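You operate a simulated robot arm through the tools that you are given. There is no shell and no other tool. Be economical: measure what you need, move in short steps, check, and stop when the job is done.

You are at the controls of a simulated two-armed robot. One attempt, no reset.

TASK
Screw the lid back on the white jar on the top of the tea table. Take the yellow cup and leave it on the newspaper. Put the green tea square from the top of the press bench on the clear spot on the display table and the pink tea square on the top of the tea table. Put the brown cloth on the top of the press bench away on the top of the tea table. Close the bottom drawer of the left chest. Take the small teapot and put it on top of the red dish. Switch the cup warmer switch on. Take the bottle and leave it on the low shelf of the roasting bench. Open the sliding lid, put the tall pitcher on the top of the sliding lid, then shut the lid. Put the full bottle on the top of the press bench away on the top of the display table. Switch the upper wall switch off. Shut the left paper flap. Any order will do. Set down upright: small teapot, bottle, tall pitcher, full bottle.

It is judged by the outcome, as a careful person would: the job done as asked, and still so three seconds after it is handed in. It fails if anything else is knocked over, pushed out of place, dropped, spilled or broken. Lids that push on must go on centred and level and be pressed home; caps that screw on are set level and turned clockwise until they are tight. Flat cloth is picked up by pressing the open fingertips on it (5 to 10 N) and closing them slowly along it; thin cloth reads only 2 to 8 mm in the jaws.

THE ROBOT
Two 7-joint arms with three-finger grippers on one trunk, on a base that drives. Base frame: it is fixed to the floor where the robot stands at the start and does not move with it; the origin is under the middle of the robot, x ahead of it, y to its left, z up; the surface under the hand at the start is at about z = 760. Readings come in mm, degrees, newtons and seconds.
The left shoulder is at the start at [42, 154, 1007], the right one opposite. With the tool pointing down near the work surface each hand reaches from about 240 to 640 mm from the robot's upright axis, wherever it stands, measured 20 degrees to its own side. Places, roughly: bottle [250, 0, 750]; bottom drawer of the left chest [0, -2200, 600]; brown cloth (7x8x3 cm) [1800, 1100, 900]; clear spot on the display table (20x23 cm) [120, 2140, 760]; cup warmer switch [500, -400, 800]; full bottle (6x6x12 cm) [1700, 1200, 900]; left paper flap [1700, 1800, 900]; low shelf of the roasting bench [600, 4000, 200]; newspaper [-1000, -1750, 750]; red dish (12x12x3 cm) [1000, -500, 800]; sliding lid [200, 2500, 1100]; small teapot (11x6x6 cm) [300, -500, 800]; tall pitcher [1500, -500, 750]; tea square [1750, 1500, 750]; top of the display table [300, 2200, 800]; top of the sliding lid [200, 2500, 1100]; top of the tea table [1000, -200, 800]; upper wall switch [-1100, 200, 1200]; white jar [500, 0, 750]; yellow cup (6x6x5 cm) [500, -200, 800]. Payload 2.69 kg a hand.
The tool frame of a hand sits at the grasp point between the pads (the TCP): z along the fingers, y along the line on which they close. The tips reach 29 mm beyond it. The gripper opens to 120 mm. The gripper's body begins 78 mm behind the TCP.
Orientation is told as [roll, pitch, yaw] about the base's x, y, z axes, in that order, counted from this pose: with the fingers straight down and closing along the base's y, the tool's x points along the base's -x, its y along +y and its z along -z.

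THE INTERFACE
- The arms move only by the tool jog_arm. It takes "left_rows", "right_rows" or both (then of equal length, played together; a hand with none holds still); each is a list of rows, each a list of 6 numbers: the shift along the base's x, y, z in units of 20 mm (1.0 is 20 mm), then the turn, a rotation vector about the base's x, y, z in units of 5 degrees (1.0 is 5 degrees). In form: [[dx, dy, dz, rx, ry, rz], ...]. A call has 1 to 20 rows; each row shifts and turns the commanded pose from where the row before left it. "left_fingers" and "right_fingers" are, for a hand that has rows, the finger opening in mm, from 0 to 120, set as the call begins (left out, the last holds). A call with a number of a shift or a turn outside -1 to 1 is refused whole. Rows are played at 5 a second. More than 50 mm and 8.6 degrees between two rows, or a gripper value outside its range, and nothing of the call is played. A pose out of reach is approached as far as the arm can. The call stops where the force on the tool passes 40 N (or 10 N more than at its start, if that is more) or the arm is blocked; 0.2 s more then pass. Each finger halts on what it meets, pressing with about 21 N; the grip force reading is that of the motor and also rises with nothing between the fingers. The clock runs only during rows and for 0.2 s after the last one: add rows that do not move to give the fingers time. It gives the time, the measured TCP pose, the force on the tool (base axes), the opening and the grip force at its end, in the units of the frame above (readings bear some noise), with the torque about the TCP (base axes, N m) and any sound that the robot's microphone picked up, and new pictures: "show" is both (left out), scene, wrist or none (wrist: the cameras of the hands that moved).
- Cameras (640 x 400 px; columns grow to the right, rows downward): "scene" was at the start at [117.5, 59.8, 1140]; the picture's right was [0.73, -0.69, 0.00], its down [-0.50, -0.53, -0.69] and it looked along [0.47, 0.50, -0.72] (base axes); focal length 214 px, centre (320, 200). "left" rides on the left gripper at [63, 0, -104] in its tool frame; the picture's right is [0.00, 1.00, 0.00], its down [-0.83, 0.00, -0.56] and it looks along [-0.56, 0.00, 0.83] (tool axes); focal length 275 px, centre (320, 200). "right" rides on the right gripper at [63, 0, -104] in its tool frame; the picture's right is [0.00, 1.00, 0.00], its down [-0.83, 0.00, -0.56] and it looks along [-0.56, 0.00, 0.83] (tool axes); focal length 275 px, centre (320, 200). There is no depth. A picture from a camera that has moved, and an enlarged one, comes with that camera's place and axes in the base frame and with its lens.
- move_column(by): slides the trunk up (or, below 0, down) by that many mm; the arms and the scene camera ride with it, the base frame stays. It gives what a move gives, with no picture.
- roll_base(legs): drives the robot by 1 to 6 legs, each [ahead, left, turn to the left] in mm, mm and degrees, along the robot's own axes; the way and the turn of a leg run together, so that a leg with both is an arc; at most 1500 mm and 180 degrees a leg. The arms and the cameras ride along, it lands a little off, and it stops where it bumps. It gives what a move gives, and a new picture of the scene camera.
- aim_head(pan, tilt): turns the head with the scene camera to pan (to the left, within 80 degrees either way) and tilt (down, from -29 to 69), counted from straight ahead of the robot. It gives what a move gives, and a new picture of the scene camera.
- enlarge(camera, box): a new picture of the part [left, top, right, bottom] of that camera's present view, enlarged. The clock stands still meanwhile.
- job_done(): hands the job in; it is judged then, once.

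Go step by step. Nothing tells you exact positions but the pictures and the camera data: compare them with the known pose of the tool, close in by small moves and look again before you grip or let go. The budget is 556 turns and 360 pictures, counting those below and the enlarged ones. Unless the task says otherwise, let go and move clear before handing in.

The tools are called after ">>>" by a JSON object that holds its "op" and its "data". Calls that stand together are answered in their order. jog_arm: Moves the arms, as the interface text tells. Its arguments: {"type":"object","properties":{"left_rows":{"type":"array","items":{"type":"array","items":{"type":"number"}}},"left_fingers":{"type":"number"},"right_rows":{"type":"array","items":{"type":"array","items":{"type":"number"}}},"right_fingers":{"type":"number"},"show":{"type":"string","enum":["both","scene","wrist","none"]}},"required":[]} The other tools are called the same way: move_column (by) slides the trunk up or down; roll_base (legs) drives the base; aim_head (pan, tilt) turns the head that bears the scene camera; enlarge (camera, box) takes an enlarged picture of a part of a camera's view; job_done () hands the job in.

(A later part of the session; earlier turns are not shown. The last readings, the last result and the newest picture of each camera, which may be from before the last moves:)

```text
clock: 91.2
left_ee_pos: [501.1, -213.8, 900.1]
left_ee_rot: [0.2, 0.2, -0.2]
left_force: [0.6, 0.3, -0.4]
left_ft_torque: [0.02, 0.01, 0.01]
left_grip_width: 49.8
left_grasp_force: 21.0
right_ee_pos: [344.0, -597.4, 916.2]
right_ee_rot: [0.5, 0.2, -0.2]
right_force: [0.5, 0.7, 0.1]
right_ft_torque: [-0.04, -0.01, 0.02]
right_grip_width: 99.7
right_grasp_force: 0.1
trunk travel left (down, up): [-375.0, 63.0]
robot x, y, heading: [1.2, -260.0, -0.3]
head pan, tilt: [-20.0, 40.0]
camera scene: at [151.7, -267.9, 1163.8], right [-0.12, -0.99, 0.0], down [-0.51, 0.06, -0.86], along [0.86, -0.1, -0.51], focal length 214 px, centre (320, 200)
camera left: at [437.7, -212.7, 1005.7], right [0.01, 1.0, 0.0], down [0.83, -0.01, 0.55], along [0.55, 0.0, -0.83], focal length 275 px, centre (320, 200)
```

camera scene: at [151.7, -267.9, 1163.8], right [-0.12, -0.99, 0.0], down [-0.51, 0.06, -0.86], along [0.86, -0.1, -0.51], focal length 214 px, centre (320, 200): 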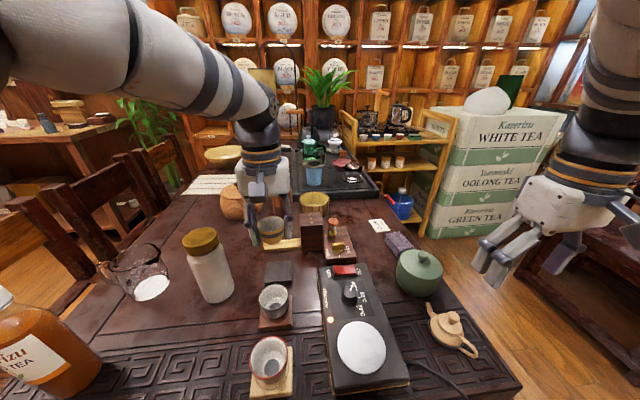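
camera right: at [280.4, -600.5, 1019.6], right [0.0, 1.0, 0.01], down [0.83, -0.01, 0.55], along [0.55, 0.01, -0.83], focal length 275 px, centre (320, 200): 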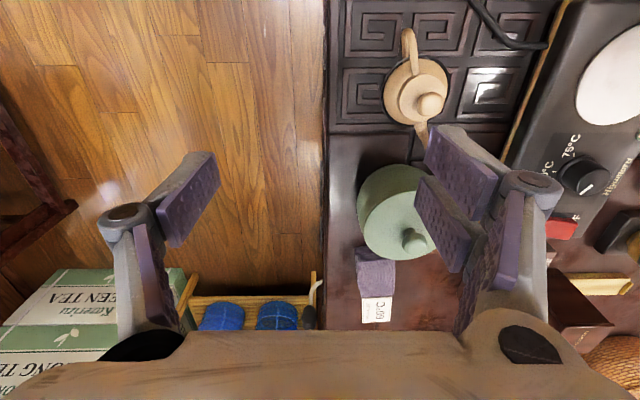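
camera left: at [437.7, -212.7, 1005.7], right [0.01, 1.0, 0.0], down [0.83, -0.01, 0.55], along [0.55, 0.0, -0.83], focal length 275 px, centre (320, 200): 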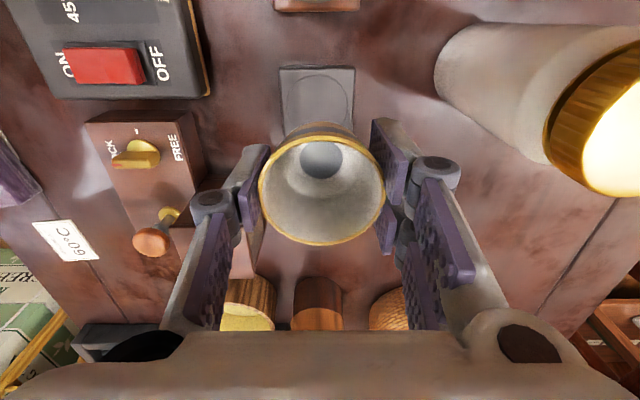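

Cup in hand. Teapot at (331,-519), axis turned about 19°. I draw the left hand back and move the right hand over the teapot with yaw +19°.

>>> {"op": "jog_arm", "data": {"left_rows": [[-1, 0.5, 1, 0, 0, 0], [-1, 0.5, 1, 0, 0, 0], [-1, 0.5, 0.5, 0, 0, 0], [-1, 0.5, 0, 0, 0, 0], [0, 0.5, 0, 0, 0, 0], [0, 0.5, 0, 0, 0, 0]], "right_rows": [[0, 1, 0, 0, 0, 0.8], [0, 1, 0, 0, 0, 1], [0, 1, 0, 0, 0, 1], [-0.3, 0.9, 0, 0, 0, 1], [-0.3, 0, -1, 0, 0, 0], [0, 0, -0.5, 0, 0, 0]], "show": "wrist"}}

```text
clock: 92.6
left_ee_pos: [421.4, -153.5, 950.7]
left_ee_rot: [0.2, 0.2, -0.2]
left_force: [0.0, 0.2, -0.4]
left_ft_torque: [-0.02, -0.03, -0.02]
left_grip_width: 49.3
left_grasp_force: 20.9
right_ee_pos: [368.4, -563.1, 865.5]
right_ee_rot: [0.0, -0.1, 19.1]
right_force: [0.2, 0.6, -0.3]
right_ft_torque: [0.02, 0.02, -0.02]
right_grip_width: 99.9
right_grasp_force: 0.2
right hand out of reach, approached as far as the arm can: row 1, 2, 3, 4
trunk travel left (down, up): [-375.0, 63.0]
robot x, y, heading: [-3.1, -256.9, 0.1]
head pan, tilt: [-20.0, 40.0]
camera right: at [307.3, -585.0, 969.4], right [-0.33, 0.94, 0.0], down [0.78, 0.28, 0.56], along [0.53, 0.18, -0.83], focal length 275 px, centre (320, 200)
camera left: at [357.7, -153.2, 1056.2], right [0.01, 1.0, 0.0], down [0.83, -0.01, 0.55], along [0.55, 0.0, -0.83], focal length 275 px, centre (320, 200)
```

right: 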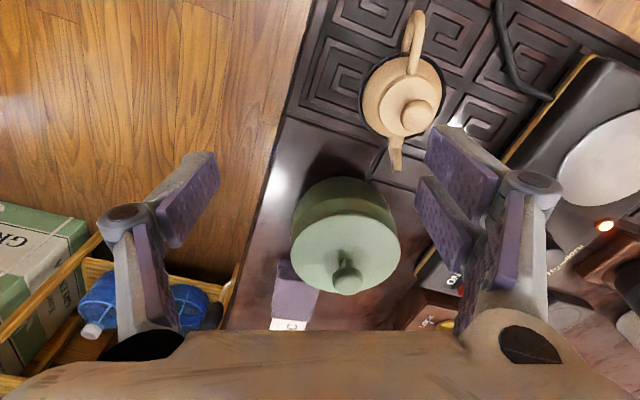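
left: 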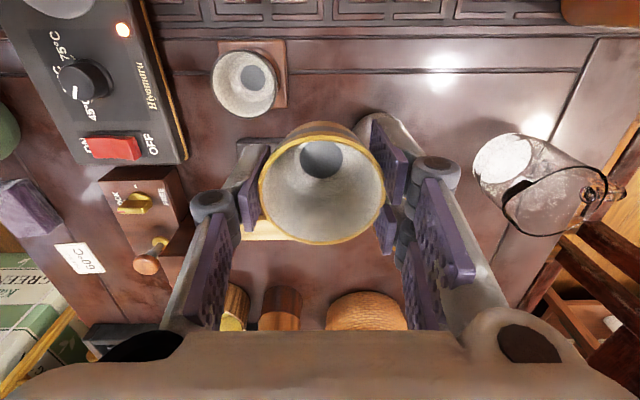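

I retry the approach: first back in x, then toward the teapot.

>>> {"op": "jog_arm", "data": {"right_rows": [[-0.7, 0, 0, 0, 0, 0], [-0.7, 0.2, 0, 0, 0, 0], [-0.5, 0.7, 0, 0, 0, 0], [0, 0.7, 0, 0, 0, 0], [0, 0.6, 0, 0, 0, 0]], "show": "wrist"}}

```text
clock: 93.8
left_ee_pos: [420.8, -154.3, 951.0]
left_ee_rot: [0.2, 0.2, -0.3]
left_force: [0.0, 0.6, 0.0]
left_ft_torque: [0.02, 0.01, 0.02]
left_grip_width: 49.4
left_grasp_force: 21.3
right_ee_pos: [347.6, -544.8, 842.2]
right_ee_rot: [0.5, -0.1, 18.7]
right_force: [0.0, 0.3, -0.3]
right_ft_torque: [0.0, -0.02, -0.02]
right_grip_width: 100.0
right_grasp_force: 0.1
right hand out of reach, approached as far as the arm can: row 2, 3, 4, 5
trunk travel left (down, up): [-375.0, 63.0]
robot x, y, heading: [1.4, -258.2, -0.1]
head pan, tilt: [-20.0, 40.0]
camera right: at [288.3, -567.1, 946.7], right [-0.33, 0.95, 0.01], down [0.79, 0.27, 0.56], along [0.53, 0.19, -0.83], focal length 275 px, centre (320, 200)
```

right: 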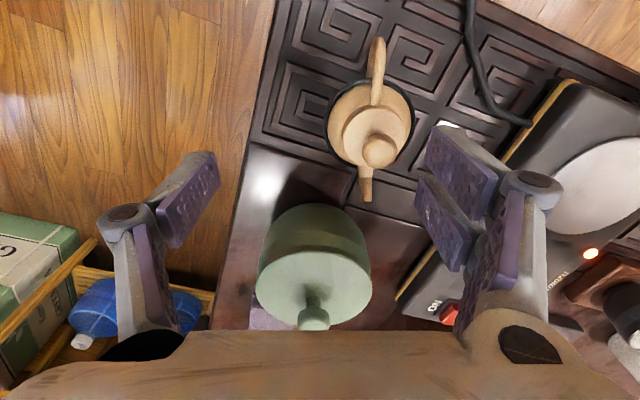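

The arm is at its inner limit (too close to the shoulder). Raising the column 60 mm gives room.

>>> {"op": "move_column", "data": {"by": 60}}

>>> {"op": "jog_arm", "data": {"right_rows": [[0, 0, 0, 0, 0, 0], [-0.4, 0.6, 0, 0, 0, 0], [-0.4, 0.6, 0, 0, 0, 0], [0, 0, 0, 0, 0, 0]], "right_fingers": 90, "show": "wrist"}}

```text
clock: 94.8
left_ee_pos: [421.2, -153.8, 1009.0]
left_ee_rot: [0.1, 0.3, -0.1]
left_force: [0.6, 0.4, -0.7]
left_ft_torque: [-0.01, 0.05, 0.0]
left_grip_width: 49.5
left_grasp_force: 21.0
right_ee_pos: [348.8, -544.5, 904.1]
right_ee_rot: [0.0, -0.1, 18.9]
right_force: [0.4, 0.6, 0.0]
right_ft_torque: [-0.02, 0.01, 0.03]
right_grip_width: 99.8
right_grasp_force: 0.1
trunk travel left (down, up): [-435.0, 3.0]
robot x, y, heading: [-1.5, -259.9, 0.2]
head pan, tilt: [-20.0, 40.0]
```

```text
clock: 95.8
left_ee_pos: [420.9, -154.0, 1010.6]
left_ee_rot: [0.2, 0.1, -0.1]
left_force: [-0.6, -0.2, -0.5]
left_ft_torque: [0.01, 0.02, 0.0]
left_grip_width: 49.1
left_grasp_force: 21.0
right_ee_pos: [332.1, -518.5, 904.4]
right_ee_rot: [-0.1, -0.1, 19.1]
right_force: [-0.3, 0.5, -0.8]
right_ft_torque: [0.02, 0.01, 0.03]
right_grip_width: 90.1
right_grasp_force: 0.1
trunk travel left (down, up): [-435.0, 3.0]
robot x, y, heading: [-1.5, -258.8, -0.1]
head pan, tilt: [-20.0, 40.0]
camera right: at [272.3, -541.9, 1007.9], right [-0.33, 0.94, 0.0], down [0.78, 0.27, 0.56], along [0.53, 0.18, -0.83], focal length 275 px, centre (320, 200)
```

right: 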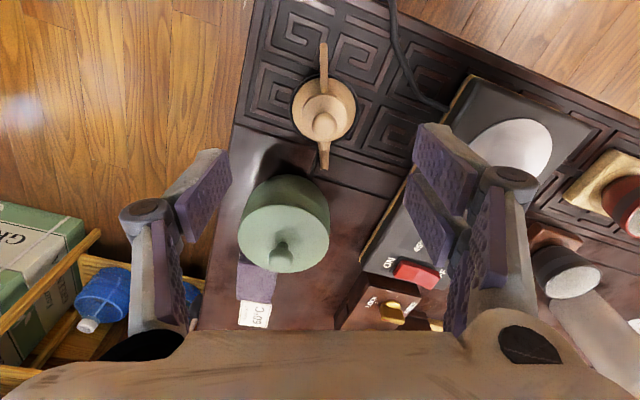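

Teapot is in line. I descend and check.

>>> {"op": "jog_arm", "data": {"right_rows": [[-0.05, 0.15, -1, 0, 0, 0], [0, 0, -1, 0, 0, 0], [0, 0, -1, 0, 0, 0], [0, 0, -1, 0, 0, 0], [0, 0, -0.7, 0, 0, 0], [0, 0, -0.5, 0, 0, 0], [0, 0, 0, 0, 0, 0]], "show": "wrist"}}

```text
clock: 97.4
left_ee_pos: [420.2, -154.4, 1009.0]
left_ee_rot: [0.1, 0.2, -0.2]
left_force: [0.2, -0.6, 1.3]
left_ft_torque: [0.0, 0.0, -0.01]
left_grip_width: 49.7
left_grasp_force: 21.1
right_ee_pos: [330.4, -515.7, 799.6]
right_ee_rot: [0.0, -0.1, 19.1]
right_force: [-0.2, 0.0, 0.2]
right_ft_torque: [0.02, 0.02, 0.01]
right_grip_width: 90.0
right_grasp_force: 0.0
trunk travel left (down, up): [-435.0, 3.0]
robot x, y, heading: [-1.6, -258.3, 0.0]
head pan, tilt: [-20.0, 40.0]
camera right: at [271.5, -539.2, 903.4], right [-0.33, 0.94, 0.0], down [0.78, 0.27, 0.56], along [0.53, 0.18, -0.83], focal length 275 px, centre (320, 200)
```

right: 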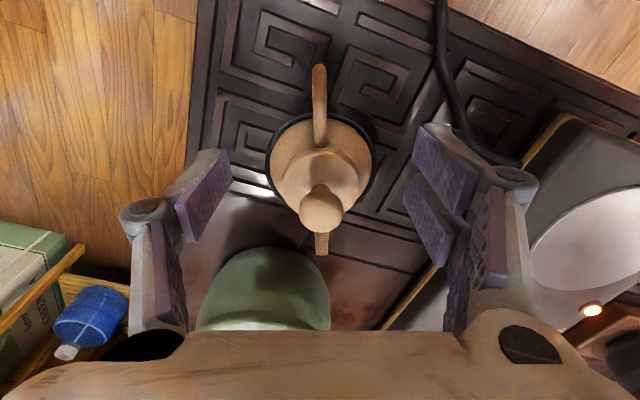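

>>> {"op": "jog_arm", "data": {"right_rows": [[0, 0, 0, 0, 0, 0], [0, 0, 0, 0, 0, 0], [0, 0, 0, 0, 0, 0]], "right_fingers": 25, "show": "none"}}

>>> {"op": "jog_arm", "data": {"right_rows": [[0, 0, 0.5, 0, 0, 0], [0, 0, 1, 0, 0, 0], [0, 0, 1, 0, 0, 0], [0, 0, 1, 0, 0, 0], [0, 0, 1, 0, 0, 0], [0, 0, 1, 0, 0, 0], [0, 0, 1, 0, 0, 0]], "show": "wrist"}}

```text
clock: 98.2
left_ee_pos: [421.6, -152.7, 1010.0]
left_ee_rot: [0.2, 0.2, -0.2]
left_force: [0.3, -0.5, 0.6]
left_ft_torque: [0.02, 0.01, 0.02]
left_grip_width: 49.2
left_grasp_force: 20.9
right_ee_pos: [331.2, -516.7, 799.3]
right_ee_rot: [-0.1, 0.0, 19.1]
right_force: [0.0, 0.3, 0.3]
right_ft_torque: [-0.02, 0.0, 0.0]
right_grip_width: 51.0
right_grasp_force: 20.6
trunk travel left (down, up): [-435.0, 3.0]
robot x, y, heading: [-1.0, -254.9, 0.0]
head pan, tilt: [-20.0, 40.0]
```

```text
clock: 99.8
left_ee_pos: [419.9, -153.4, 1010.1]
left_ee_rot: [0.2, 0.1, -0.1]
left_force: [-0.2, 0.0, 0.1]
left_ft_torque: [-0.02, 0.01, 0.03]
left_grip_width: 49.4
left_grasp_force: 21.4
right_ee_pos: [330.3, -515.8, 930.1]
right_ee_rot: [0.0, -0.1, 19.0]
right_force: [-0.2, 1.0, -0.1]
right_ft_torque: [0.0, -0.01, 0.01]
right_grip_width: 50.8
right_grasp_force: 20.9
trunk travel left (down, up): [-435.0, 3.0]
robot x, y, heading: [2.9, -257.8, 0.2]
head pan, tilt: [-20.0, 40.0]
camera right: at [271.2, -539.2, 1034.4], right [-0.33, 0.94, 0.0], down [0.78, 0.27, 0.56], along [0.53, 0.18, -0.83], focal length 275 px, centre (320, 200)
```

right: 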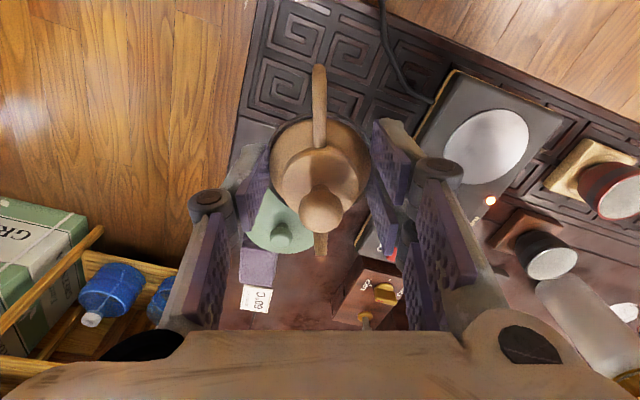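

Teapot held upright. I drive around to the right side of the table, facing it, near the red dish.

>>> {"op": "roll_base", "data": {"legs": [[0, -750, 0], [750, 0, 0], [0, 0, 90]]}}

>>> {"op": "aim_head", "data": {"pan": -25, "tilt": 40}}

```text
clock: 113.4
left_ee_pos: [650.0, -585.9, 1010.4]
left_ee_rot: [0.3, 0.2, 88.7]
left_force: [0.5, -0.4, 0.3]
left_ft_torque: [-0.01, 0.0, 0.05]
left_grip_width: 49.8
left_grasp_force: 21.2
right_ee_pos: [1010.3, -681.6, 928.9]
right_ee_rot: [0.1, -0.1, 107.9]
right_force: [-0.8, 0.3, -0.4]
right_ft_torque: [0.04, 0.02, 0.0]
right_grip_width: 48.4
right_grasp_force: 20.5
trunk travel left (down, up): [-435.0, 3.0]
robot x, y, heading: [745.5, -1005.3, 88.8]
head pan, tilt: [-20.0, 40.0]
camera scene: at [775.7, -921.6, 1217.8], right [0.93, -0.36, 0.0], down [-0.23, -0.6, -0.77], along [0.28, 0.71, -0.64], focal length 214 px, centre (320, 200)
```

scene: 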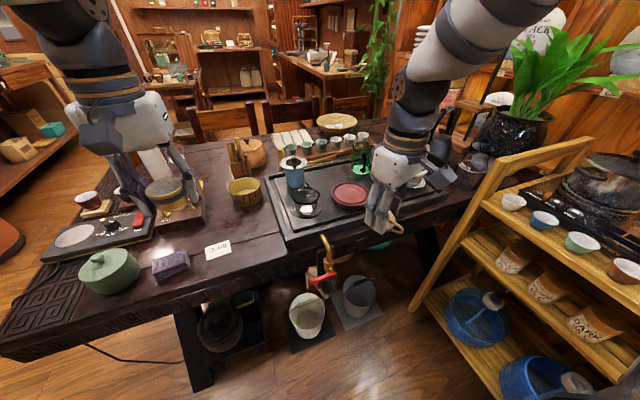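

```text
clock: 114.1
left_ee_pos: [649.4, -584.3, 1010.6]
left_ee_rot: [0.2, 0.2, 88.7]
left_force: [0.3, 0.0, -0.9]
left_ft_torque: [-0.01, -0.02, -0.01]
left_grip_width: 49.2
left_grasp_force: 21.4
right_ee_pos: [1010.9, -680.9, 929.7]
right_ee_rot: [0.1, 0.0, 107.9]
right_force: [0.3, -0.9, -0.2]
right_ft_torque: [0.01, 0.0, 0.0]
right_grip_width: 48.4
right_grasp_force: 20.7
trunk travel left (down, up): [-435.0, 3.0]
robot x, y, heading: [745.4, -1005.3, 88.9]
head pan, tilt: [-25.0, 40.0]
camera scene: at [782.5, -924.6, 1217.8], right [0.9, -0.44, 0.0], down [-0.28, -0.58, -0.77], along [0.34, 0.69, -0.64], focal length 214 px, centre (320, 200)
```

scene: 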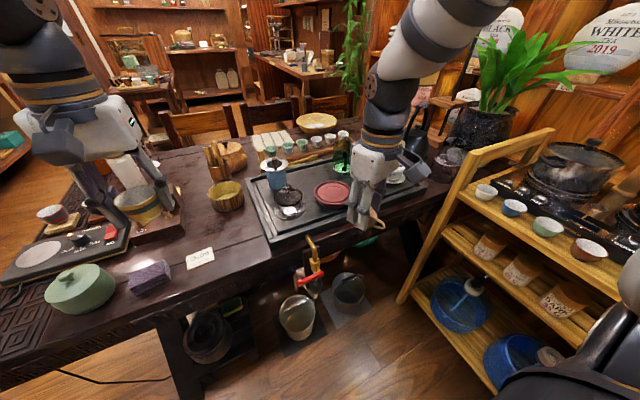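

The red dish is at about (1065,-440) on the tray. I shift the base right 170 mm and ahead 60 mm.

>>> {"op": "roll_base", "data": {"legs": [[60, -170, 1]]}}

>>> {"op": "enlarge", "data": {"camera": "right", "box": [0, 0, 640, 400]}}

>>> {"op": "enlarge", "data": {"camera": "scene", "box": [180, 120, 420, 270]}}

```text
clock: 116.0
left_ee_pos: [812.4, -529.0, 1011.2]
left_ee_rot: [0.3, 0.1, 89.7]
left_force: [0.0, 0.5, -0.7]
left_ft_torque: [0.02, -0.03, -0.01]
left_grip_width: 49.5
left_grasp_force: 20.8
right_ee_pos: [1173.6, -619.1, 930.5]
right_ee_rot: [0.0, 0.1, 108.9]
right_force: [-0.1, 0.0, -0.3]
right_ft_torque: [0.02, 0.03, 0.0]
right_grip_width: 48.3
right_grasp_force: 21.2
trunk travel left (down, up): [-435.0, 3.0]
robot x, y, heading: [918.2, -950.2, 89.8]
head pan, tilt: [-25.0, 40.0]
camera scene: at [951.1, -866.1, 1217.8], right [0.91, -0.42, 0.0], down [-0.27, -0.58, -0.77], along [0.33, 0.69, -0.64], focal length 214 px, centre (320, 200)
```

scene: 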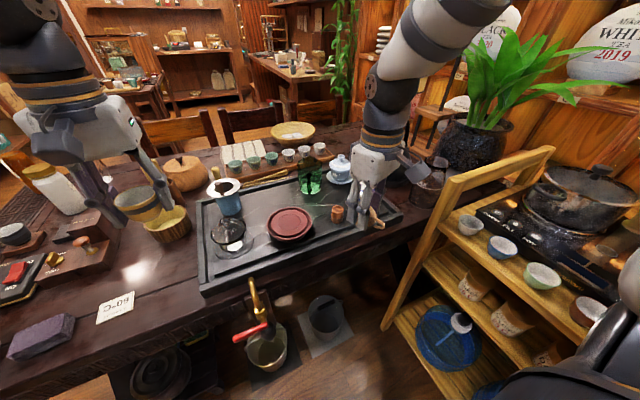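

```text
1.00 times, centred on (320, 200) of right (not enlarged: the box is as wide or as high as the picture)
camera zoom: at [1194.7, -680.9, 1033.9], right [-0.94, -0.33, 0.0], down [-0.27, 0.78, 0.56], along [-0.18, 0.53, -0.83], focal length 275 px, centre (320, 200)
```

zoom: 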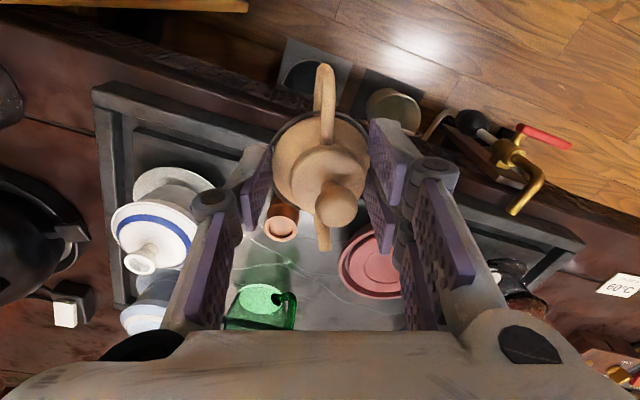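

```text
2.67 times, centred on (300, 195) of scene
camera zoom: at [951.1, -866.1, 1217.8], right [0.91, -0.42, 0.0], down [-0.27, -0.58, -0.77], along [0.33, 0.69, -0.64], focal length 572 px, centre (373, 213)
```

zoom: 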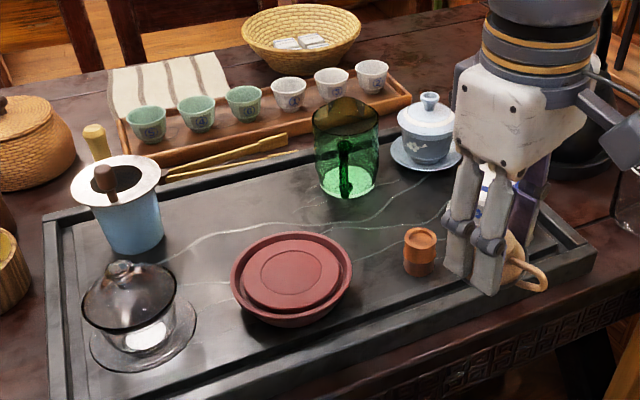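

The dish centre is about (1052,-470). I carry the teapot over it.

>>> {"op": "jog_arm", "data": {"right_rows": [[-0.6, 0.75, 0, 0, 0, 0], [-0.6, 0.75, 0, 0, 0, 0], [-0.6, 0.75, 0, 0, 0, 0], [-0.6, 0.75, 0, 0, 0, 0], [-0.6, 0.75, 0, 0, 0, 0], [-0.6, 0.75, 0, 0, 0, 0], [-0.6, 0.75, 0, 0, 0, 0], [-0.6, 0.75, 0, 0, 0, 0], [-0.6, 0.75, 0, 0, 0, 0], [-0.7, 0.7, 0, 0, 0, 0], [0, 0, 0, 0, 0, 0]], "show": "wrist"}}

>>> {"op": "enlarge", "data": {"camera": "scene", "box": [180, 120, 420, 270]}}

```text
clock: 118.4
left_ee_pos: [811.3, -529.4, 1010.1]
left_ee_rot: [0.2, 0.2, 89.8]
left_force: [-0.1, -0.7, -0.7]
left_ft_torque: [0.01, 0.0, -0.01]
left_grip_width: 49.6
left_grasp_force: 21.5
right_ee_pos: [1051.8, -471.1, 929.1]
right_ee_rot: [0.0, -0.1, 108.9]
right_force: [0.3, 0.2, -0.6]
right_ft_torque: [0.01, 0.0, 0.01]
right_grip_width: 48.1
right_grasp_force: 20.9
trunk travel left (down, up): [-435.0, 3.0]
robot x, y, heading: [915.7, -950.0, 90.2]
head pan, tilt: [-25.0, 40.0]
camera right: at [1072.9, -532.2, 1033.9], right [-0.94, -0.33, 0.0], down [-0.27, 0.78, 0.56], along [-0.18, 0.53, -0.83], focal length 275 px, centre (320, 200)
```

right: 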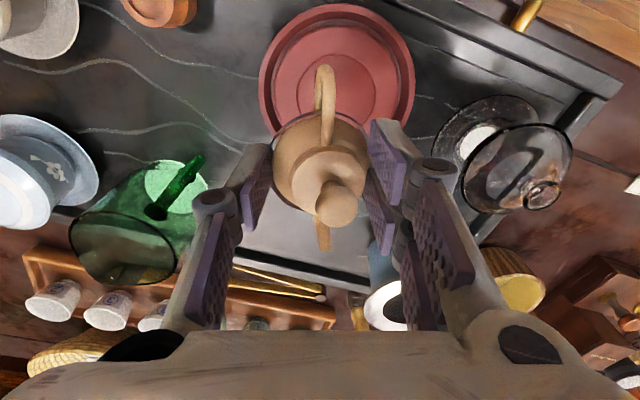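

```text
2.67 times, centred on (300, 195) of scene
camera zoom: at [950.8, -866.5, 1217.9], right [0.91, -0.42, 0.0], down [-0.27, -0.58, -0.77], along [0.33, 0.69, -0.64], focal length 572 px, centre (373, 213)
```

zoom: 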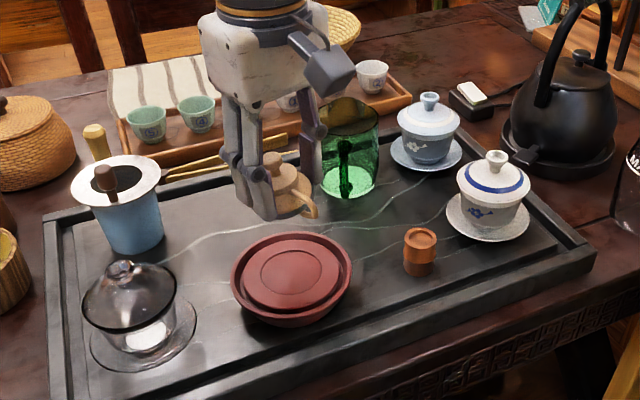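

From above the dish centre is at (1047,-494). I correct and lower to 15 mm above.

>>> {"op": "jog_arm", "data": {"right_rows": [[-0.25, -1, 0, 0, 0, 0], [0, -0.15, -1, 0, 0, 0], [0, 0, -1, 0, 0, 0], [0, 0, -1, 0, 0, 0], [0, 0, -0.2, 0, 0, 0], [0, 0, 0, 0, 0, 0]], "show": "wrist"}}

>>> {"op": "enlarge", "data": {"camera": "scene", "box": [220, 160, 380, 260]}}

```text
clock: 119.8
left_ee_pos: [810.3, -529.1, 1010.1]
left_ee_rot: [0.1, 0.2, 89.7]
left_force: [0.6, 0.5, -0.7]
left_ft_torque: [-0.02, 0.05, 0.0]
left_grip_width: 49.2
left_grasp_force: 20.8
right_ee_pos: [1047.5, -492.6, 866.0]
right_ee_rot: [-0.1, 0.0, 108.9]
right_force: [-0.3, -0.1, -1.0]
right_ft_torque: [0.03, 0.03, 0.01]
right_grip_width: 48.4
right_grasp_force: 21.1
trunk travel left (down, up): [-435.0, 3.0]
robot x, y, heading: [913.3, -948.9, 89.9]
head pan, tilt: [-25.0, 40.0]
camera right: at [1067.7, -554.8, 969.7], right [-0.94, -0.33, 0.0], down [-0.27, 0.78, 0.56], along [-0.18, 0.53, -0.83], focal length 275 px, centre (320, 200)
```

right: 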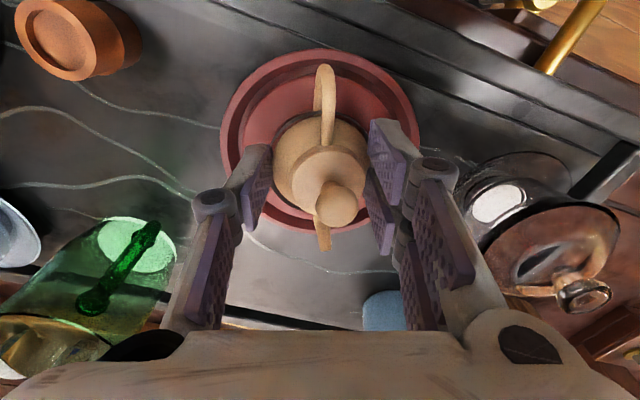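

```text
4.00 times, centred on (300, 210) of scene
camera zoom: at [950.7, -866.2, 1217.8], right [0.91, -0.42, 0.0], down [-0.27, -0.58, -0.77], along [0.33, 0.69, -0.64], focal length 858 px, centre (400, 160)
```

zoom: 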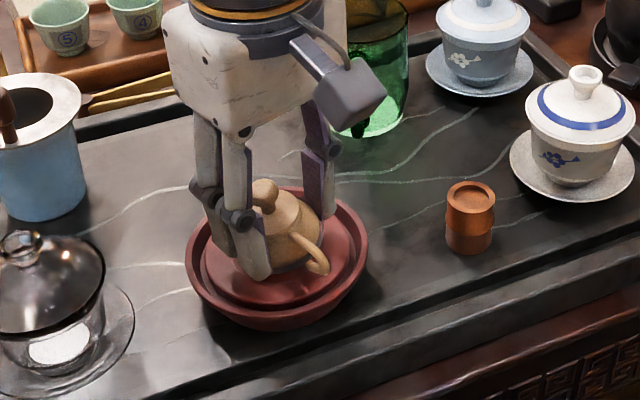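

Well centred. I lower until contact.

>>> {"op": "jog_arm", "data": {"right_rows": [[0, 0, -0.4, 0, 0, 0], [0, 0, -0.2, 0, 0, 0], [0, 0, -0.15, 0, 0, 0]], "show": "none"}}

>>> {"op": "jog_arm", "data": {"right_rows": [[0, 0, -0.1, 0, 0, 0], [0, 0, -0.1, 0, 0, 0]], "show": "none"}}

```text
clock: 120.6
left_ee_pos: [810.7, -529.0, 1010.8]
left_ee_rot: [0.1, 0.2, 89.7]
left_force: [0.0, -0.4, -0.7]
left_ft_torque: [-0.02, 0.01, -0.02]
left_grip_width: 49.5
left_grasp_force: 21.2
right_ee_pos: [1045.7, -492.2, 850.1]
right_ee_rot: [0.0, -0.1, 109.0]
right_force: [-0.4, 2.2, 13.1]
right_ft_torque: [0.19, 0.04, 0.03]
right_grip_width: 50.3
right_grasp_force: 20.4
trunk travel left (down, up): [-435.0, 3.0]
robot x, y, heading: [915.7, -949.1, 90.0]
head pan, tilt: [-25.0, 40.0]
```

```text
clock: 121.2
left_ee_pos: [812.4, -531.3, 1011.1]
left_ee_rot: [0.1, 0.1, 89.7]
left_force: [0.8, -0.8, -0.1]
left_ft_torque: [0.01, 0.03, -0.01]
left_grip_width: 49.4
left_grasp_force: 20.7
right_ee_pos: [1045.9, -493.8, 848.3]
right_ee_rot: [-0.1, -0.1, 108.9]
right_force: [0.7, 2.0, 17.0]
right_ft_torque: [0.06, 0.11, -0.04]
right_grip_width: 50.6
right_grasp_force: 21.5
trunk travel left (down, up): [-435.0, 3.0]
robot x, y, heading: [916.9, -951.5, 89.8]
head pan, tilt: [-25.0, 40.0]
```

Contact made. I ease up 1 mm, open, and lift away.

>>> {"op": "jog_arm", "data": {"right_rows": [[0, 0, 0.05, 0, 0, 0], [0, 0, 0, 0, 0, 0], [0, 0, 0, 0, 0, 0], [0, 0, 0.5, 0, 0, 0], [0, 0, 1, 0, 0, 0], [0, 0, 1, 0, 0, 0], [0, 0, 1, 0, 0, 0], [0, 0, 1, 0, 0, 0]], "right_fingers": 85, "show": "wrist"}}

>>> {"op": "enlarge", "data": {"camera": "scene", "box": [220, 160, 380, 260]}}

```text
clock: 123.0
left_ee_pos: [812.4, -529.7, 1010.8]
left_ee_rot: [0.0, 0.2, 89.7]
left_force: [0.0, -0.5, 0.3]
left_ft_torque: [-0.02, -0.02, 0.02]
left_grip_width: 49.4
left_grasp_force: 20.8
right_ee_pos: [1046.1, -494.8, 938.3]
right_ee_rot: [0.1, 0.0, 108.9]
right_force: [0.4, -0.3, -0.3]
right_ft_torque: [0.01, -0.03, 0.03]
right_grip_width: 85.0
right_grasp_force: 0.1
trunk travel left (down, up): [-435.0, 3.0]
robot x, y, heading: [919.3, -950.8, 89.8]
head pan, tilt: [-25.0, 40.0]
camera right: at [1067.3, -555.8, 1042.2], right [-0.94, -0.33, 0.0], down [-0.27, 0.78, 0.56], along [-0.18, 0.53, -0.83], focal length 275 px, centre (320, 200)
```

right: 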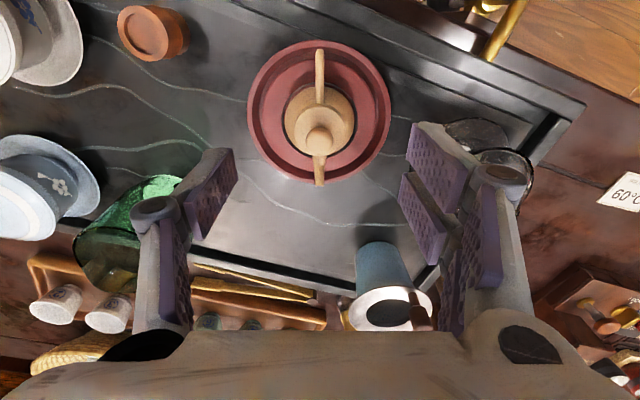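

```text
4.00 times, centred on (300, 210) of scene
camera zoom: at [950.7, -866.5, 1217.9], right [0.91, -0.42, 0.0], down [-0.27, -0.58, -0.77], along [0.33, 0.69, -0.64], focal length 858 px, centre (400, 160)
```

zoom: 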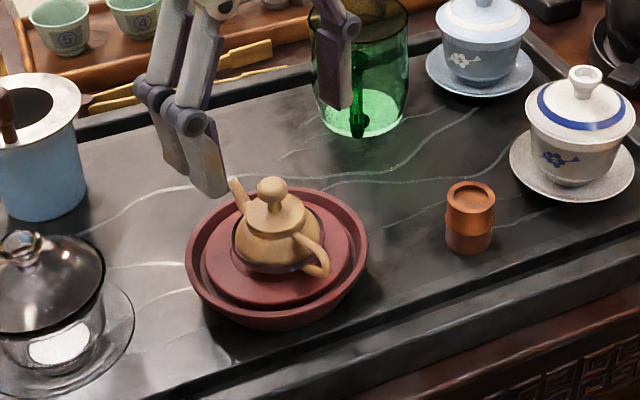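

Teapot stands centred on the dish. Now I look for the tall pitcher near (1500,-500).

>>> {"op": "jog_arm", "data": {"right_rows": [[0, -1, 1, 0, 0, 0], [0, -1, 1, 0, 0, 0], [0, -1, 1, 0, 0, 0], [0, -1, 0, 0, 0, 0]], "show": "none"}}

>>> {"op": "aim_head", "data": {"pan": -55, "tilt": 35}}

```text
clock: 124.0
left_ee_pos: [811.1, -529.6, 1010.8]
left_ee_rot: [0.1, 0.2, 89.8]
left_force: [-0.1, -0.2, 0.1]
left_ft_torque: [0.0, 0.01, -0.01]
left_grip_width: 49.3
left_grasp_force: 21.1
right_ee_pos: [1047.6, -573.2, 997.9]
right_ee_rot: [0.1, -0.1, 108.8]
right_force: [0.6, 0.0, 0.1]
right_ft_torque: [0.0, 0.04, 0.01]
right_grip_width: 85.1
right_grasp_force: 0.1
trunk travel left (down, up): [-435.0, 3.0]
robot x, y, heading: [916.3, -954.3, 90.2]
head pan, tilt: [-25.0, 40.0]
```

```text
clock: 125.0
left_ee_pos: [811.5, -530.3, 1010.2]
left_ee_rot: [0.1, 0.1, 89.6]
left_force: [0.2, 1.1, 0.5]
left_ft_torque: [0.0, 0.03, -0.03]
left_grip_width: 49.6
left_grasp_force: 20.8
right_ee_pos: [1046.6, -573.1, 997.9]
right_ee_rot: [0.0, -0.1, 108.9]
right_force: [-0.2, 0.1, -1.0]
right_ft_torque: [0.01, 0.01, 0.0]
right_grip_width: 84.8
right_grasp_force: 0.0
trunk travel left (down, up): [-435.0, 3.0]
robot x, y, heading: [913.9, -950.2, 90.0]
head pan, tilt: [-55.0, 35.0]
camera scene: at [953.8, -865.3, 1223.5], right [0.89, -0.45, 0.0], down [-0.27, -0.53, -0.81], along [0.36, 0.72, -0.59], focal length 214 px, centre (320, 200)
```

scene: 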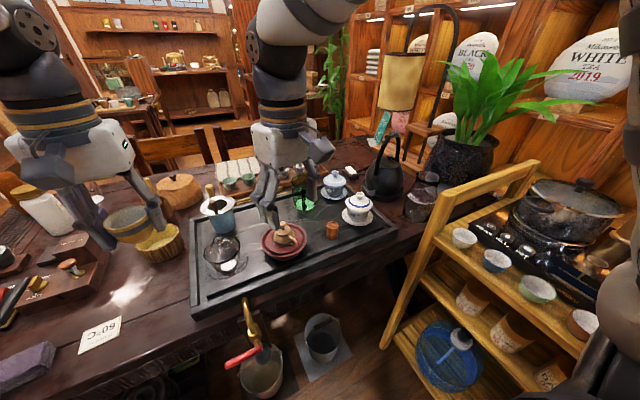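

>>> {"op": "enlarge", "data": {"camera": "scene", "box": [330, 130, 490, 230]}}

```text
4.00 times, centred on (410, 180) of scene
camera zoom: at [953.8, -865.3, 1223.5], right [0.89, -0.45, 0.0], down [-0.27, -0.53, -0.81], along [0.36, 0.72, -0.59], focal length 858 px, centre (-40, 280)
```

zoom: 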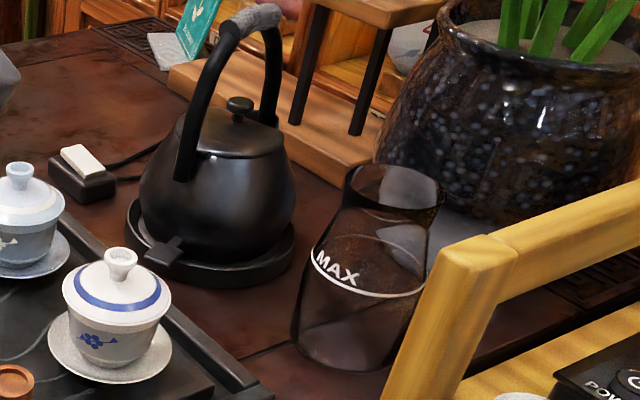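

The tall pitcher is the smoky glass one at about (1477,-532). I drive closer (200 mm right, turn 25° right).

>>> {"op": "roll_base", "data": {"legs": [[0, -200, 0], [0, 0, -25]]}}

>>> {"op": "enlarge", "data": {"camera": "right", "box": [0, 0, 640, 400]}}

```text
clock: 128.4
left_ee_pos: [1199.0, -525.0, 1010.4]
left_ee_rot: [0.1, 0.2, 64.8]
left_force: [0.2, -0.4, -0.1]
left_ft_torque: [-0.02, -0.02, 0.01]
left_grip_width: 49.3
left_grasp_force: 20.7
right_ee_pos: [1394.1, -664.2, 997.4]
right_ee_rot: [0.0, 0.0, 84.0]
right_force: [-0.3, -0.2, 0.3]
right_ft_torque: [-0.01, 0.01, -0.01]
right_grip_width: 85.0
right_grasp_force: 0.3
trunk travel left (down, up): [-435.0, 3.0]
robot x, y, heading: [1113.9, -954.0, 65.2]
head pan, tilt: [-55.0, 35.0]
camera scene: at [1186.7, -890.7, 1224.6], right [0.61, -0.79, 0.0], down [-0.46, -0.35, -0.81], along [0.64, 0.5, -0.58], focal length 214 px, centre (320, 200)
```

scene: 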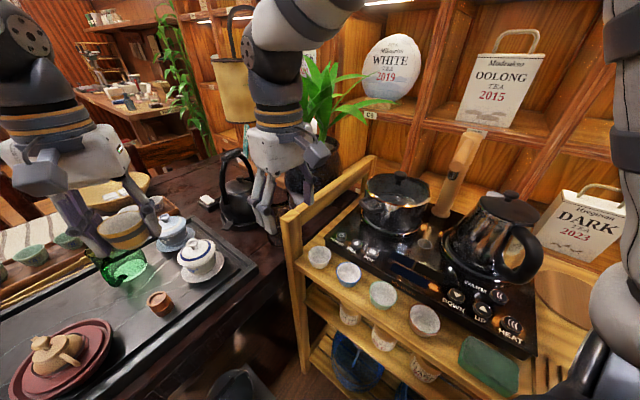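

```text
1.00 times, centred on (320, 200) of right (not enlarged: the box is as wide or as high as the picture)
camera zoom: at [1387.5, -728.7, 1101.4], right [-1.0, 0.1, 0.0], down [0.08, 0.83, 0.56], along [0.05, 0.55, -0.83], focal length 275 px, centre (320, 200)
```

zoom: 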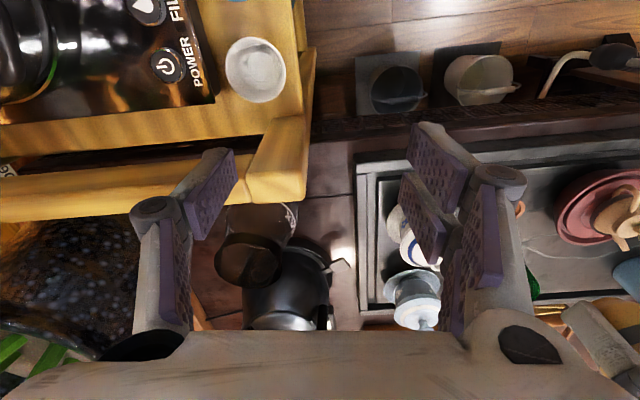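

Rim of the pitcher at (1479,-533), about 70 mm wide. I move above it at height, then look.

>>> {"op": "jog_arm", "data": {"right_rows": [[0.6, 0.9, 0, 0, 0, 0], [0.6, 0.9, 0, 0, 0, 0], [0.6, 0.9, 0, 0, 0, 0], [0.6, 0.9, 0, 0, 0, 0], [0.6, 0.9, 0, 0, 0, 0], [0.6, 1, 0, 0, 0, 0], [0.6, 1, 0, 0, 0, 0], [0, 0, 0, 0, 0, 0]], "right_fingers": 95, "show": "both"}}

```text
clock: 130.2
left_ee_pos: [1197.3, -525.4, 1010.5]
left_ee_rot: [0.1, 0.2, 64.9]
left_force: [-0.3, -0.1, -0.2]
left_ft_torque: [0.04, 0.02, 0.01]
left_grip_width: 49.5
left_grasp_force: 21.4
right_ee_pos: [1478.2, -533.1, 997.9]
right_ee_rot: [0.1, -0.1, 84.1]
right_force: [0.3, -0.8, 0.1]
right_ft_torque: [0.03, -0.01, -0.01]
right_grip_width: 95.4
right_grasp_force: 0.0
trunk travel left (down, up): [-435.0, 3.0]
robot x, y, heading: [1118.3, -948.0, 65.1]
head pan, tilt: [-55.0, 35.0]
camera scene: at [1203.5, -929.3, 1225.5], right [0.17, -0.98, 0.0], down [-0.56, -0.1, -0.82], along [0.81, 0.14, -0.57], focal length 214 px, centre (320, 200)
camera right: at [1472.0, -599.1, 1101.8], right [-1.0, 0.1, 0.0], down [0.08, 0.83, 0.56], along [0.05, 0.55, -0.83], focal length 275 px, centre (320, 200)
```

scene: 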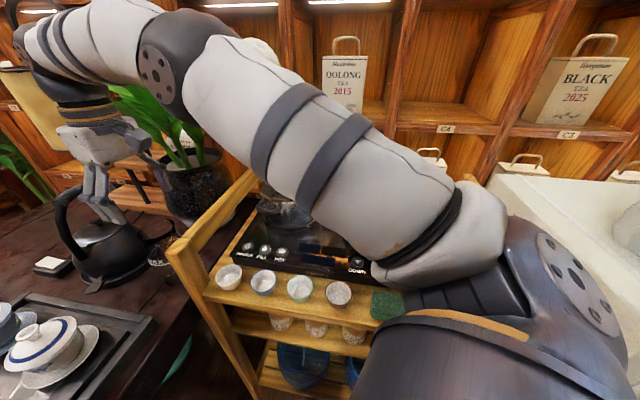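
right: 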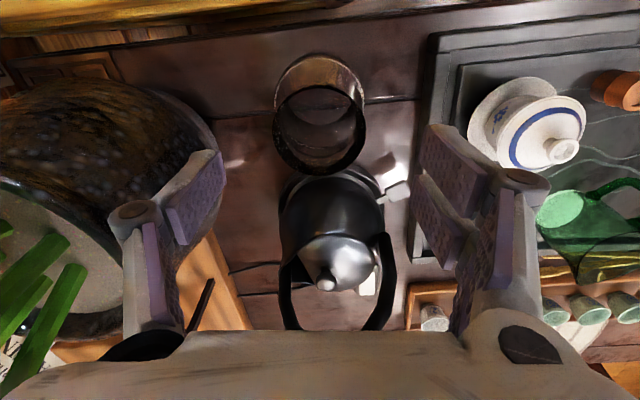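

Aligned. I narrow the fingers to 84 to stay clear of the plant pot and lower partly.

>>> {"op": "jog_arm", "data": {"right_rows": [[-0.1, 0.3, 0, 0, 0, 0], [0, 0, -1, 0, 0, 0], [0, 0, -1, 0, 0, 0], [0, 0, -0.5, 0, 0, 0], [0, 0, 0, 0, 0, 0]], "right_fingers": 86, "show": "wrist"}}

```text
clock: 131.4
left_ee_pos: [1197.8, -524.5, 1010.1]
left_ee_rot: [0.1, 0.2, 64.9]
left_force: [-0.6, 0.1, 0.2]
left_ft_torque: [-0.02, 0.02, 0.01]
left_grip_width: 49.4
left_grasp_force: 20.7
right_ee_pos: [1475.3, -527.8, 946.2]
right_ee_rot: [0.0, 0.0, 83.9]
right_force: [0.0, 0.7, 0.5]
right_ft_torque: [0.01, 0.0, 0.01]
right_grip_width: 86.0
right_grasp_force: 0.1
trunk travel left (down, up): [-435.0, 3.0]
robot x, y, heading: [1114.7, -950.4, 65.2]
head pan, tilt: [-55.0, 35.0]
camera right: at [1469.6, -592.6, 1051.1], right [-1.0, 0.1, 0.0], down [0.08, 0.83, 0.56], along [0.05, 0.55, -0.83], focal length 275 px, centre (320, 200)
```

right: 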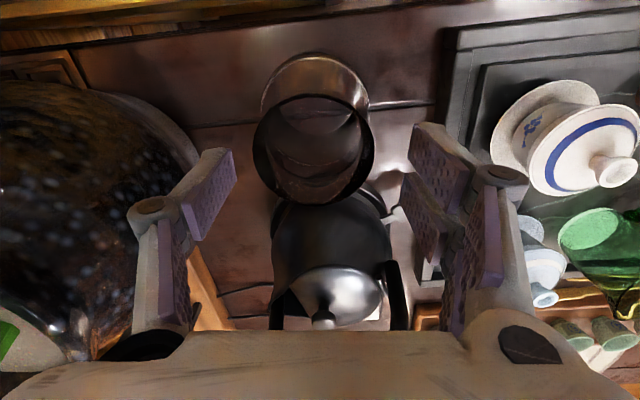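

>>> {"op": "jog_arm", "data": {"right_rows": [[0.2, -0.1, -0.7, 0, 0, 0], [0, 0, -1, 0, 0, 0], [0, 0, 0, 0, 0, 0]], "show": "wrist"}}

```text
clock: 132.2
left_ee_pos: [1196.5, -524.1, 1010.0]
left_ee_rot: [0.2, 0.2, 64.9]
left_force: [0.3, -0.6, -0.4]
left_ft_torque: [0.01, 0.02, 0.0]
left_grip_width: 49.3
left_grasp_force: 21.0
right_ee_pos: [1479.8, -529.5, 913.3]
right_ee_rot: [0.0, -0.1, 83.9]
right_force: [0.6, 0.5, -0.7]
right_ft_torque: [-0.01, -0.02, 0.02]
right_grip_width: 86.1
right_grasp_force: 0.1
trunk travel left (down, up): [-435.0, 3.0]
robot x, y, heading: [1116.6, -949.1, 65.0]
head pan, tilt: [-55.0, 35.0]
camera right: at [1473.1, -594.4, 1017.3], right [-1.0, 0.1, 0.0], down [0.08, 0.83, 0.56], along [0.05, 0.56, -0.83], focal length 275 px, centre (320, 200)
```

right: 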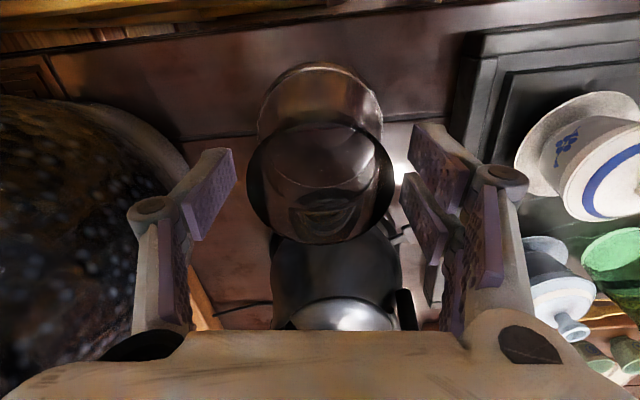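

Fingers straddle the neck just under the rim. I close and lift slightly.

>>> {"op": "jog_arm", "data": {"right_rows": [[0, 0, 0, 0, 0, 0], [0, 0, 0, 0, 0, 0], [0, 0, 0, 0, 0, 0]], "right_fingers": 40, "show": "none"}}

>>> {"op": "jog_arm", "data": {"right_rows": [[0, 0, 0.5, 0, 0, 0], [0, 0, 0.5, 0, 0, 0], [0, 0, 0, 0, 0, 0]], "show": "wrist"}}

```text
clock: 133.0
left_ee_pos: [1198.2, -525.1, 1009.2]
left_ee_rot: [0.2, 0.2, 65.0]
left_force: [-0.4, 0.2, -1.2]
left_ft_torque: [0.01, 0.01, 0.0]
left_grip_width: 49.6
left_grasp_force: 20.4
right_ee_pos: [1479.8, -529.5, 913.6]
right_ee_rot: [0.1, -0.1, 84.0]
right_force: [1.0, 0.7, 0.7]
right_ft_torque: [0.0, -0.11, -0.03]
right_grip_width: 64.8
right_grasp_force: 20.7
trunk travel left (down, up): [-435.0, 3.0]
robot x, y, heading: [1117.0, -947.0, 65.3]
head pan, tilt: [-55.0, 35.0]
```

```text
clock: 133.8
left_ee_pos: [1198.8, -525.2, 1009.9]
left_ee_rot: [0.0, 0.2, 64.8]
left_force: [0.3, 0.2, -1.1]
left_ft_torque: [0.02, 0.0, -0.01]
left_grip_width: 49.6
left_grasp_force: 20.5
right_ee_pos: [1480.6, -530.3, 932.0]
right_ee_rot: [0.1, 0.0, 84.0]
right_force: [-1.0, -0.7, -2.6]
right_ft_torque: [0.02, -0.02, 0.0]
right_grip_width: 64.7
right_grasp_force: 20.5
trunk travel left (down, up): [-435.0, 3.0]
robot x, y, heading: [1110.7, -952.1, 65.2]
head pan, tilt: [-55.0, 35.0]
camera right: at [1473.9, -594.4, 1036.8], right [-1.0, 0.1, 0.0], down [0.08, 0.83, 0.56], along [0.05, 0.55, -0.83], focal length 275 px, centre (320, 200)
```

right: 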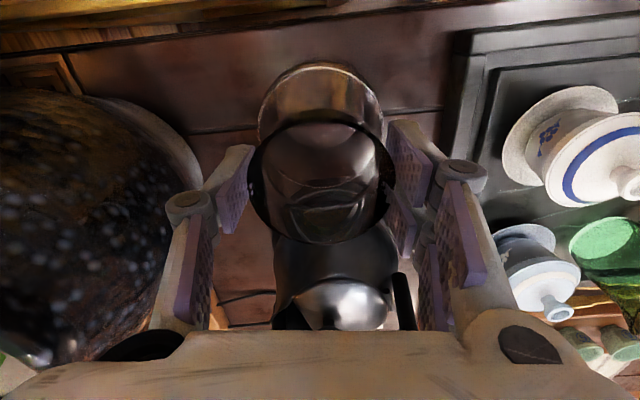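

It is held. I raise it and draw it back over the table, clear of the shelf rail.

>>> {"op": "jog_arm", "data": {"right_rows": [[0, 0, 1, 0, 0, 0], [0, 0, 1, 0, 0, 0], [0, 0, 1, 0, 0, 0], [0, 0, 1, 0, 0, 0], [0, 0, 1, 0, 0, 0], [0, 0, 1, 0, 0, 0], [0, 0, 0.8, 0, 0, 0], [-1, 0, 0, 0, 0, 0], [-1, 0, 0, 0, 0, 0], [-1, 0, 0, 0, 0, 0], [-1, 0, 0, 0, 0, 0], [-1, 0, 0, 0, 0, 0], [-1, -0.5, 0, 0, 0, 0], [-0.5, -1, 0, 0, 0, 0], [0, -1, 0, 0, 0, 0], [0, -1, 0, 0, 0, 0], [0, -1, 0, 0, 0, 0], [0, 0, 0, 0, 0, 0]], "show": "both"}}

```text
clock: 137.6
left_ee_pos: [1197.6, -524.0, 1009.0]
left_ee_rot: [0.2, 0.4, 64.9]
left_force: [-0.3, 0.2, -1.1]
left_ft_torque: [-0.01, 0.03, 0.02]
left_grip_width: 49.3
left_grasp_force: 20.4
right_ee_pos: [1347.1, -634.9, 1065.4]
right_ee_rot: [0.1, -0.1, 84.0]
right_force: [0.0, 0.5, -2.9]
right_ft_torque: [-0.01, 0.0, -0.01]
right_grip_width: 64.7
right_grasp_force: 21.0
right hand out of reach, approached as far as the arm can: row 6, 7
trunk travel left (down, up): [-435.0, 3.0]
robot x, y, heading: [1118.0, -952.6, 64.9]
head pan, tilt: [-55.0, 35.0]
camera scene: at [1207.6, -932.1, 1235.4], right [0.13, -0.99, 0.0], down [-0.47, -0.06, -0.88], along [0.87, 0.11, -0.48], focal length 214 px, centre (320, 200)
camera right: at [1341.4, -699.8, 1169.1], right [-1.0, 0.1, 0.0], down [0.08, 0.83, 0.56], along [0.05, 0.55, -0.83], focal length 275 px, centre (320, 200)
```

scene: 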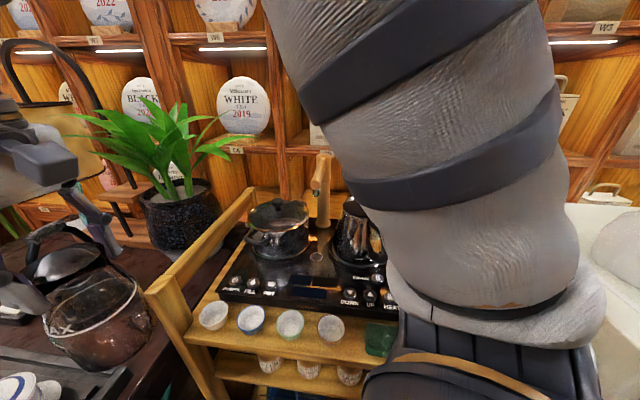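
right: 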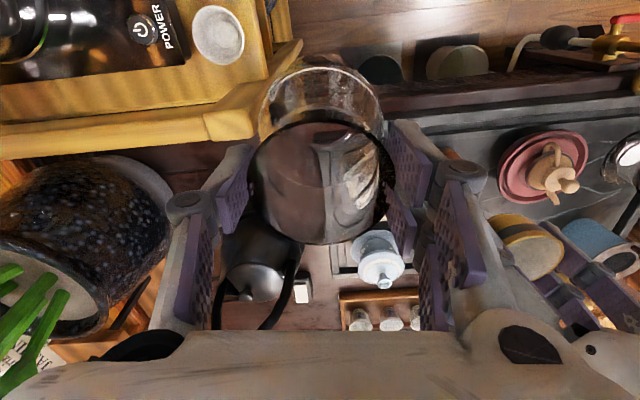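

Both items are held safely. I back off, turn to face -x and drive along the aisle.

>>> {"op": "roll_base", "data": {"legs": [[-150, 0, 0], [0, 0, 115], [900, 0, 0]]}}

>>> {"op": "aim_head", "data": {"pan": 20, "tilt": 25}}

```text
clock: 148.2
left_ee_pos: [-264.7, -1220.5, 1009.5]
left_ee_rot: [0.2, 0.2, -178.8]
left_force: [0.3, 0.5, -0.1]
left_ft_torque: [0.02, 0.0, -0.03]
left_grip_width: 49.7
left_grasp_force: 21.1
right_ee_pos: [-232.3, -1038.5, 1065.6]
right_ee_rot: [0.1, -0.1, -159.6]
right_force: [-0.2, 0.0, -1.8]
right_ft_torque: [0.01, -0.03, 0.02]
right_grip_width: 64.7
right_grasp_force: 21.6
trunk travel left (down, up): [-435.0, 3.0]
robot x, y, heading: [153.1, -1101.3, -178.6]
head pan, tilt: [-55.0, 35.0]
camera scene: at [94.4, -1030.1, 1235.6], right [0.82, 0.57, 0.0], down [0.27, -0.39, -0.88], along [-0.5, 0.72, -0.48], focal length 214 px, centre (320, 200)
```

scene: 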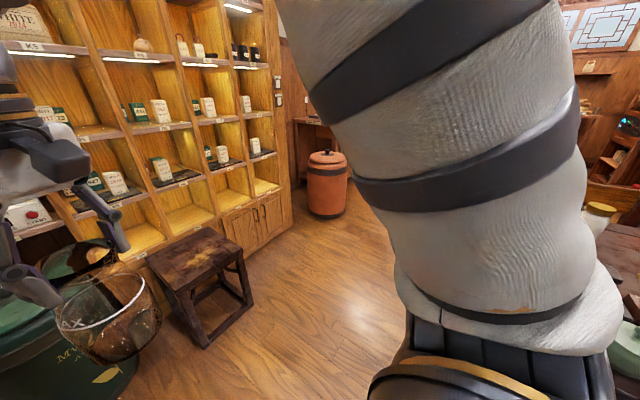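

```text
clock: 149.6
left_ee_pos: [-263.5, -1221.7, 1010.1]
left_ee_rot: [0.0, 0.3, -178.8]
left_force: [0.4, 0.1, -0.2]
left_ft_torque: [0.01, -0.01, 0.03]
left_grip_width: 49.7
left_grasp_force: 21.3
right_ee_pos: [-231.3, -1039.3, 1066.3]
right_ee_rot: [0.0, -0.1, -159.7]
right_force: [1.1, -0.1, -1.9]
right_ft_torque: [-0.02, -0.08, 0.02]
right_grip_width: 64.4
right_grasp_force: 20.7
trunk travel left (down, up): [-435.0, 3.0]
robot x, y, heading: [153.7, -1104.7, -178.6]
head pan, tilt: [20.0, 25.0]
camera scene: at [61.1, -1138.3, 1241.2], right [-0.36, 0.93, 0.0], down [0.39, 0.15, -0.91], along [-0.84, -0.33, -0.42], focal length 214 px, centre (320, 200)
```

scene: 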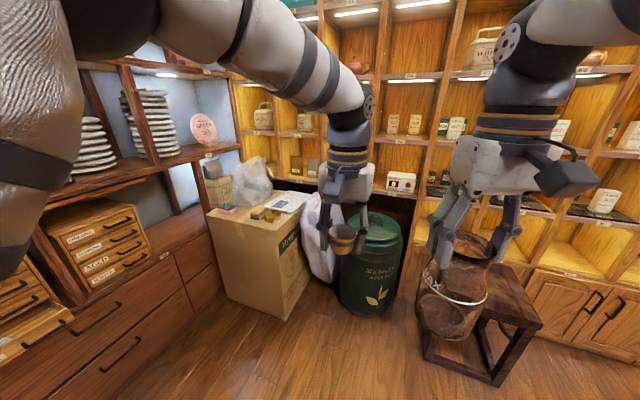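

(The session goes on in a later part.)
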